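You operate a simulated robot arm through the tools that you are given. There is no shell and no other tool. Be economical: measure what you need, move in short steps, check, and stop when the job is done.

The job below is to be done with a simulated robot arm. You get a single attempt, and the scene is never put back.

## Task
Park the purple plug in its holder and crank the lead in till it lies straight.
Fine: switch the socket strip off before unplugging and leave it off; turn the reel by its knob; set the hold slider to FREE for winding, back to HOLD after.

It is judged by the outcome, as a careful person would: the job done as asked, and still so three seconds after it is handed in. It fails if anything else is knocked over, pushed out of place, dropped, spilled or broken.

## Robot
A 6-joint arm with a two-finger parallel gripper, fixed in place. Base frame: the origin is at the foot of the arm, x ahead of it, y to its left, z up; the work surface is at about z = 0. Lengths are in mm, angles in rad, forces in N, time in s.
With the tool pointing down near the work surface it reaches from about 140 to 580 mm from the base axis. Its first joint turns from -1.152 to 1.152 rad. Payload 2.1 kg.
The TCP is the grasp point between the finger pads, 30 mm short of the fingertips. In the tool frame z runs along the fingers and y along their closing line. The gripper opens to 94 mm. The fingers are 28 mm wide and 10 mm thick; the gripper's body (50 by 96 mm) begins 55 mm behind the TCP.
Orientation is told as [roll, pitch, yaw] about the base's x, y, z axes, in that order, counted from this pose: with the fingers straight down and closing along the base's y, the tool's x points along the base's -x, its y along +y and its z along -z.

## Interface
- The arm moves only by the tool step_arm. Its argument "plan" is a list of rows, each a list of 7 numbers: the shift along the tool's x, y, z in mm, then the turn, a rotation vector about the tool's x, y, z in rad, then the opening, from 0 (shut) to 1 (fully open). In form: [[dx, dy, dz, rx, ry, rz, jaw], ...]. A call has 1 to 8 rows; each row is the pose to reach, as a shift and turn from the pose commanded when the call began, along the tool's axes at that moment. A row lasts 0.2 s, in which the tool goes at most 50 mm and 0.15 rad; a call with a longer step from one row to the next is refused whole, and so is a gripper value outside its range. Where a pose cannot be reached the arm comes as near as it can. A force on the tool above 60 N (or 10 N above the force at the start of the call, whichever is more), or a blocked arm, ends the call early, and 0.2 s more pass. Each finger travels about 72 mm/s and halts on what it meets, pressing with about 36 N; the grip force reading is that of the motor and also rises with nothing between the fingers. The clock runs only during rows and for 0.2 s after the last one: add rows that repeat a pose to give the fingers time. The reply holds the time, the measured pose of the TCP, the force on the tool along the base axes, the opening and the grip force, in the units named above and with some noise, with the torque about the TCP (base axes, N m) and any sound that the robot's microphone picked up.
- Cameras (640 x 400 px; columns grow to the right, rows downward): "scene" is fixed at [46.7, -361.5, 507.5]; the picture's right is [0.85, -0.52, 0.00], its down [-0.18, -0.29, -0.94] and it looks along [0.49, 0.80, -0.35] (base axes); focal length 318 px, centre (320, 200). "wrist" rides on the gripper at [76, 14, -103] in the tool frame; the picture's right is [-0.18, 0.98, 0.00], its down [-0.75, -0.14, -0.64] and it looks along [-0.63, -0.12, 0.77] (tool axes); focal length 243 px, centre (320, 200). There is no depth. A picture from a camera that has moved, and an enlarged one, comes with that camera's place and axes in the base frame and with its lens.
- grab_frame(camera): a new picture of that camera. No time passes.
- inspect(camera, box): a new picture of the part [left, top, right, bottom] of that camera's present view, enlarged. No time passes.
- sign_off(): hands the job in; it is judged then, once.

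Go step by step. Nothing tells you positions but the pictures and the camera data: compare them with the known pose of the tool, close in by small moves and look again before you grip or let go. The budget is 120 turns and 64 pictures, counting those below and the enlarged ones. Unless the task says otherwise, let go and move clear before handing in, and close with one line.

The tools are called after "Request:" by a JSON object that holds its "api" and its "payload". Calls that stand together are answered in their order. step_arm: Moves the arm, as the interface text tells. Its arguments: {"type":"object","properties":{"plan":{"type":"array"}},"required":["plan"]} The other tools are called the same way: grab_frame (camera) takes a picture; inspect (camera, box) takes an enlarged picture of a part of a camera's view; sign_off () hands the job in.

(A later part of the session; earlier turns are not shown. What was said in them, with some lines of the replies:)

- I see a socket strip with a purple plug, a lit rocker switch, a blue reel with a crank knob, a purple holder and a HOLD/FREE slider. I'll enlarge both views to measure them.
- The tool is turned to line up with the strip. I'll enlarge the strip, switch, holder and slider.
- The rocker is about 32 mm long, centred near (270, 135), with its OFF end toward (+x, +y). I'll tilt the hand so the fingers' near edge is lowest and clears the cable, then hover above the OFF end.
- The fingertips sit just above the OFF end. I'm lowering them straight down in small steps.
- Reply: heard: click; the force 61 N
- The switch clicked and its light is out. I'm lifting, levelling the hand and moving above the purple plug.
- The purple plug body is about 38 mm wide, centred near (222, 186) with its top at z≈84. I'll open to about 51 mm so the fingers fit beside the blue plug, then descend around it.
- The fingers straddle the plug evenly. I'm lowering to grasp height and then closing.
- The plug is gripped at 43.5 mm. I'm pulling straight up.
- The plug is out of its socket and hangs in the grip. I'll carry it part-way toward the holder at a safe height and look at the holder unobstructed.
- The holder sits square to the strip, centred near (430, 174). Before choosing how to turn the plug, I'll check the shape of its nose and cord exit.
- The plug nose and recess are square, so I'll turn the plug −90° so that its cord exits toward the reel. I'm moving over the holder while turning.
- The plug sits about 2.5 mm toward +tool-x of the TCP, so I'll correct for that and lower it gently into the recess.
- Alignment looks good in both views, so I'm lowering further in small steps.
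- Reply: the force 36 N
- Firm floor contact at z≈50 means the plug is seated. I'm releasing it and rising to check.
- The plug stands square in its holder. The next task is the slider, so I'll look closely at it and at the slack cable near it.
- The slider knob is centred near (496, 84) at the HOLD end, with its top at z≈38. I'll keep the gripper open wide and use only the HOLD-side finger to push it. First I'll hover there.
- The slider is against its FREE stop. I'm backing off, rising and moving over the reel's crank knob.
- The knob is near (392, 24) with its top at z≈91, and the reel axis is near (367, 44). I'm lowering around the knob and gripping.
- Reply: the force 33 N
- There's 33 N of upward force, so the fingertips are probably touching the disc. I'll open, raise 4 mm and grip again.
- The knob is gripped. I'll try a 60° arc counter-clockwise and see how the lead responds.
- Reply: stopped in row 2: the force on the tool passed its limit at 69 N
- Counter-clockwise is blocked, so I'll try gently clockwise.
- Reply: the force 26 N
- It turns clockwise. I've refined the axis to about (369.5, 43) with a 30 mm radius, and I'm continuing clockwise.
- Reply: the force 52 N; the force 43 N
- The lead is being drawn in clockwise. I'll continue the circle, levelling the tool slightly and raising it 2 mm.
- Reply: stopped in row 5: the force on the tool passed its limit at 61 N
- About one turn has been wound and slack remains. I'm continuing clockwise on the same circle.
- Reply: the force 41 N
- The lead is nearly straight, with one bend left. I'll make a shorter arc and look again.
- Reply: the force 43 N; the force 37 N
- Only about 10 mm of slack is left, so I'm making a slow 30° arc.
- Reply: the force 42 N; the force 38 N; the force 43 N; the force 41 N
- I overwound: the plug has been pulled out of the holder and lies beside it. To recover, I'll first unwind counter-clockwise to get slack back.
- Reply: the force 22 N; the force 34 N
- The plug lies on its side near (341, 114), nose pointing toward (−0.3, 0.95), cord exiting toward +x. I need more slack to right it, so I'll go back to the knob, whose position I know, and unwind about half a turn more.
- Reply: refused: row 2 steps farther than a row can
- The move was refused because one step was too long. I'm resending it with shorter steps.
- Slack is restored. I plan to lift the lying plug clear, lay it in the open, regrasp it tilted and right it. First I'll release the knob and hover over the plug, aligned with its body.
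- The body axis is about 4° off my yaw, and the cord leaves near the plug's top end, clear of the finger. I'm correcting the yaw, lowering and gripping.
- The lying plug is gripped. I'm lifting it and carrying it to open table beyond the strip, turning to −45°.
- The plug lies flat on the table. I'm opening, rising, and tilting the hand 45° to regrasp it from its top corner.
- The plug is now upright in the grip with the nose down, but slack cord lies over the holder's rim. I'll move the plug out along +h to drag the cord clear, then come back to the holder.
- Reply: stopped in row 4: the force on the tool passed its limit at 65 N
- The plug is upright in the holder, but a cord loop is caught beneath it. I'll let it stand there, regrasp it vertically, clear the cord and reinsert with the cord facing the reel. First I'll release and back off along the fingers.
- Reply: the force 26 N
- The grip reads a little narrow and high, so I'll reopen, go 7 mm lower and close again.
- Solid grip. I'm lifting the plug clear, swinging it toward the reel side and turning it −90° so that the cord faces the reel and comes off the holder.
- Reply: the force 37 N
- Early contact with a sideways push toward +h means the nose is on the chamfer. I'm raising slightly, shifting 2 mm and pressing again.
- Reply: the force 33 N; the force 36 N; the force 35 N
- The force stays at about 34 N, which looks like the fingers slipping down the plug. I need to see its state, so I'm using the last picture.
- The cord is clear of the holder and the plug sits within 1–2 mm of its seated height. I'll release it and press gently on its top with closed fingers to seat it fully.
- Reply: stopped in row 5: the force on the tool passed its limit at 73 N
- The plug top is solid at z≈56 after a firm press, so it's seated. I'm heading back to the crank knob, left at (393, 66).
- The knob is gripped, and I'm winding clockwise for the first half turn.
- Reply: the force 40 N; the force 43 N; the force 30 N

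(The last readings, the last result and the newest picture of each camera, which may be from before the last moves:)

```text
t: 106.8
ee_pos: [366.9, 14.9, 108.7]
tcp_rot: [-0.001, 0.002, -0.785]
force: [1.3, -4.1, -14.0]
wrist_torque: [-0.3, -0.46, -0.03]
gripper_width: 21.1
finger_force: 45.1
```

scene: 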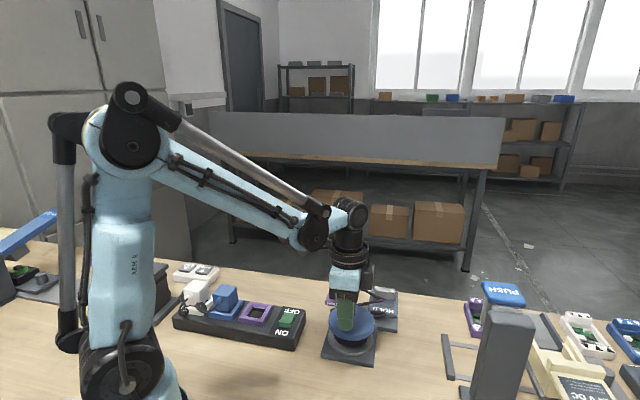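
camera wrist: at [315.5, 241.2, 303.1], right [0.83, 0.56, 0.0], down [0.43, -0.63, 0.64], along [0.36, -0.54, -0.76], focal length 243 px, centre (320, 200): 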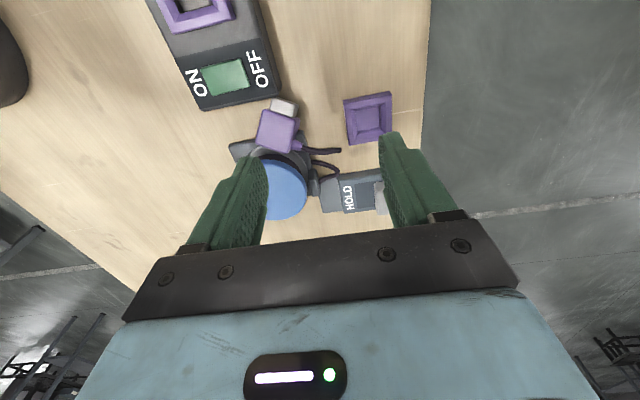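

Request:
{"api": "step_arm", "payload": {"plan": [[0.9, -0.5, 0, 0, 0, 0, 0.1], [1.8, -1.1, 0, 0, 0, 0, 0.1], [1.8, -1.1, 0, 0, 0, 0, 0.1]]}}

```text
t: 107.5
ee_pos: [365.8, 15.4, 109.9]
tcp_rot: [-0.001, 0.001, -0.783]
force: [3.6, 0.2, -24.3]
wrist_torque: [-0.29, -0.48, -0.02]
gripper_width: 21.1
finger_force: 45.3
```

The tangential drag has just begun to rise, so the lead is taut. I'm stopping here, releasing the knob and going over the slider to push it back to HOLD.

Request:
{"api": "step_arm", "payload": {"plan": [[0, 0, 0, 0, 0, 0, 0.35], [0, 0, -5, 0, 0, 0, 0.4], [0, 0, -50, 0, 0, 0, 0.4], [-8, 30, -60, 0, 0, 0, 0.5], [-24, 75, -60, 0, 0, 0, 0.6], [-38, 118, -60, 0, 0, 0, 0.6], [-52.2, 156.3, -60, 0, 0, 0, 0.6], [-52.2, 156.3, -60, 0, 0, 0, 0.6]]}}

```text
t: 109.3
ee_pos: [512.7, 87.9, 169.8]
tcp_rot: [-0.003, 0.001, -0.786]
force: [0.5, 0.6, -0.1]
wrist_torque: [0.01, -0.03, -0.03]
gripper_width: 56.2
finger_force: 0.0
```

Request:
{"api": "step_arm", "payload": {"plan": [[0, 8, 30, 0, 0, 0, 0.6], [0, 8, 65, 0, 0, 0, 0.6], [0, 8, 90, 0, 0, 0, 0.6], [0, 8, 102, 0, 0, 0, 0.6], [0, 8, 110, 0, 0, 0, 0.6], [0, 8, 110, 0, 0, 0, 0.6]]}}

```text
t: 110.8
ee_pos: [516.7, 93.4, 59.0]
tcp_rot: [-0.003, 0.003, -0.786]
force: [0.7, 0.2, 0.0]
wrist_torque: [0.04, 0.01, -0.02]
gripper_width: 56.4
finger_force: 0.1
```

Request:
{"api": "step_arm", "payload": {"plan": [[0, -6, 0, 0, 0, 0, 0.6], [0, -11, 0, 0, 0, 0, 0.6], [0, -16, 0, 0, 0, 0, 0.6], [0, -20, 0, 0, 0, 0, 0.6], [0, -24, 0, 0, 0, 0, 0.6], [0, -28, 0, 0, 0, 0, 0.6]]}}

```text
t: 112.2
ee_pos: [499.0, 73.6, 59.5]
tcp_rot: [-0.002, 0.001, -0.785]
force: [0.3, -0.1, 0.2]
wrist_torque: [0.01, 0.0, -0.02]
gripper_width: 56.6
finger_force: 0.2
```

Request:
{"api": "step_arm", "payload": {"plan": [[0, -3, 0, 0, 0, 0, 0.6], [0, -6, 0, 0, 0, 0, 0.6], [0, -9, 0, 0, 0, 0, 0.6], [0, -12, 0, 0, 0, 0, 0.6]]}}

```text
t: 113.2
ee_pos: [489.7, 65.8, 60.5]
tcp_rot: [-0.002, 0.001, -0.785]
force: [0.7, -0.3, 0.2]
wrist_torque: [0.03, -0.01, -0.03]
gripper_width: 56.8
finger_force: 0.7
```

Request:
{"api": "step_arm", "payload": {"plan": [[0, -2, 0, 0, 0, 0, 0.6], [0, -4, 0, 0, 0, 0, 0.6], [0, -6, 0, 0, 0, 0, 0.6]]}}

```text
t: 114.0
ee_pos: [486.1, 61.8, 59.1]
tcp_rot: [0.0, 0.002, -0.782]
force: [10.5, 10.3, 3.7]
wrist_torque: [0.23, -0.39, -0.17]
gripper_width: 65.6
finger_force: 7.7
```

The slider is against its HOLD stop at its original position, with the same resistance signature. I'm backing off and rising clear.

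Request:
{"api": "step_arm", "payload": {"plan": [[0, 6, 0, 0, 0, 0, 0.6], [0, 14, 0, 0, 0, 0, 0.6], [0, 14, -40, 0, 0, 0, 0.6], [0, 14, -85, 0, 0, 0, 0.6], [0, 14, -130, 0, 0, 0, 0.6], [0, 14, -150, 0, 0, 0, 0.6]]}}

```text
t: 115.3
ee_pos: [494.2, 75.1, 208.7]
tcp_rot: [-0.006, 0.001, -0.786]
force: [0.9, 0.2, -1.1]
wrist_torque: [0.0, 0.02, -0.01]
gripper_width: 56.3
finger_force: 0.1
```

I have no pictures left, so I'll check by touch that the plug still stands in its holder.

Request:
{"api": "step_arm", "payload": {"plan": [[35, 8, -10, 0, 0, 0, 0.3], [75, 16, -10, 0, 0, 0, 0], [115.8, 25.5, -10, 0, 0, 0, 0], [115.8, 25.5, 35, 0, 0, 0, 0], [115.8, 25.5, 80, 0, 0, 0, 0], [115.8, 25.5, 110, 0, 0, 0, 0], [115.8, 25.5, 117, 0, 0, 0, 0]]}}

Request:
{"api": "step_arm", "payload": {"plan": [[0, 0, 2, 0, 0, 0, 0], [0, 0, 4, 0, 0, 0, 0], [0, 0, 6, 0, 0, 0, 0]]}}

```text
t: 117.0
ee_pos: [431.3, 172.2, 91.7]
tcp_rot: [-0.003, 0.001, -0.784]
force: [0.4, 0.0, -0.3]
wrist_torque: [0.01, 0.01, 0.0]
gripper_width: 0.1
finger_force: 33.2
```

```text
t: 117.8
ee_pos: [432.6, 172.6, 86.1]
tcp_rot: [-0.004, 0.001, -0.784]
force: [3.8, 1.4, 10.8]
wrist_torque: [0.04, -0.15, 0.0]
gripper_width: 0.1
finger_force: 33.7
```

Contact came at z≈86, as it did when the plug was seated, so it still stands in the holder. I'm rising clear and handing in.

Request:
{"api": "step_arm", "payload": {"plan": [[0, 0, -30, 0, 0, 0, 0], [0, 0, -75, 0, 0, 0, 0], [0, 0, -120, 0, 0, 0, 0.2]]}}

Request:
{"api": "sign_off", "payload": {}}

```text
t: 118.5
ee_pos: [431.1, 170.4, 206.5]
tcp_rot: [-0.005, 0.002, -0.785]
force: [-0.6, -0.2, 0.2]
wrist_torque: [-0.02, 0.02, 0.02]
gripper_width: 18.8
finger_force: 0.0
```

```text
The job is handed in.
```

The job is handed in: strip switched off, plug back in its holder, lead wound until it pulled taut and slider at HOLD, but I overwound once and pulled the plug out of the holder, so I had to pick it up and seat it again; my pictures ran out before the final winding, so the end state was checked only by touch.
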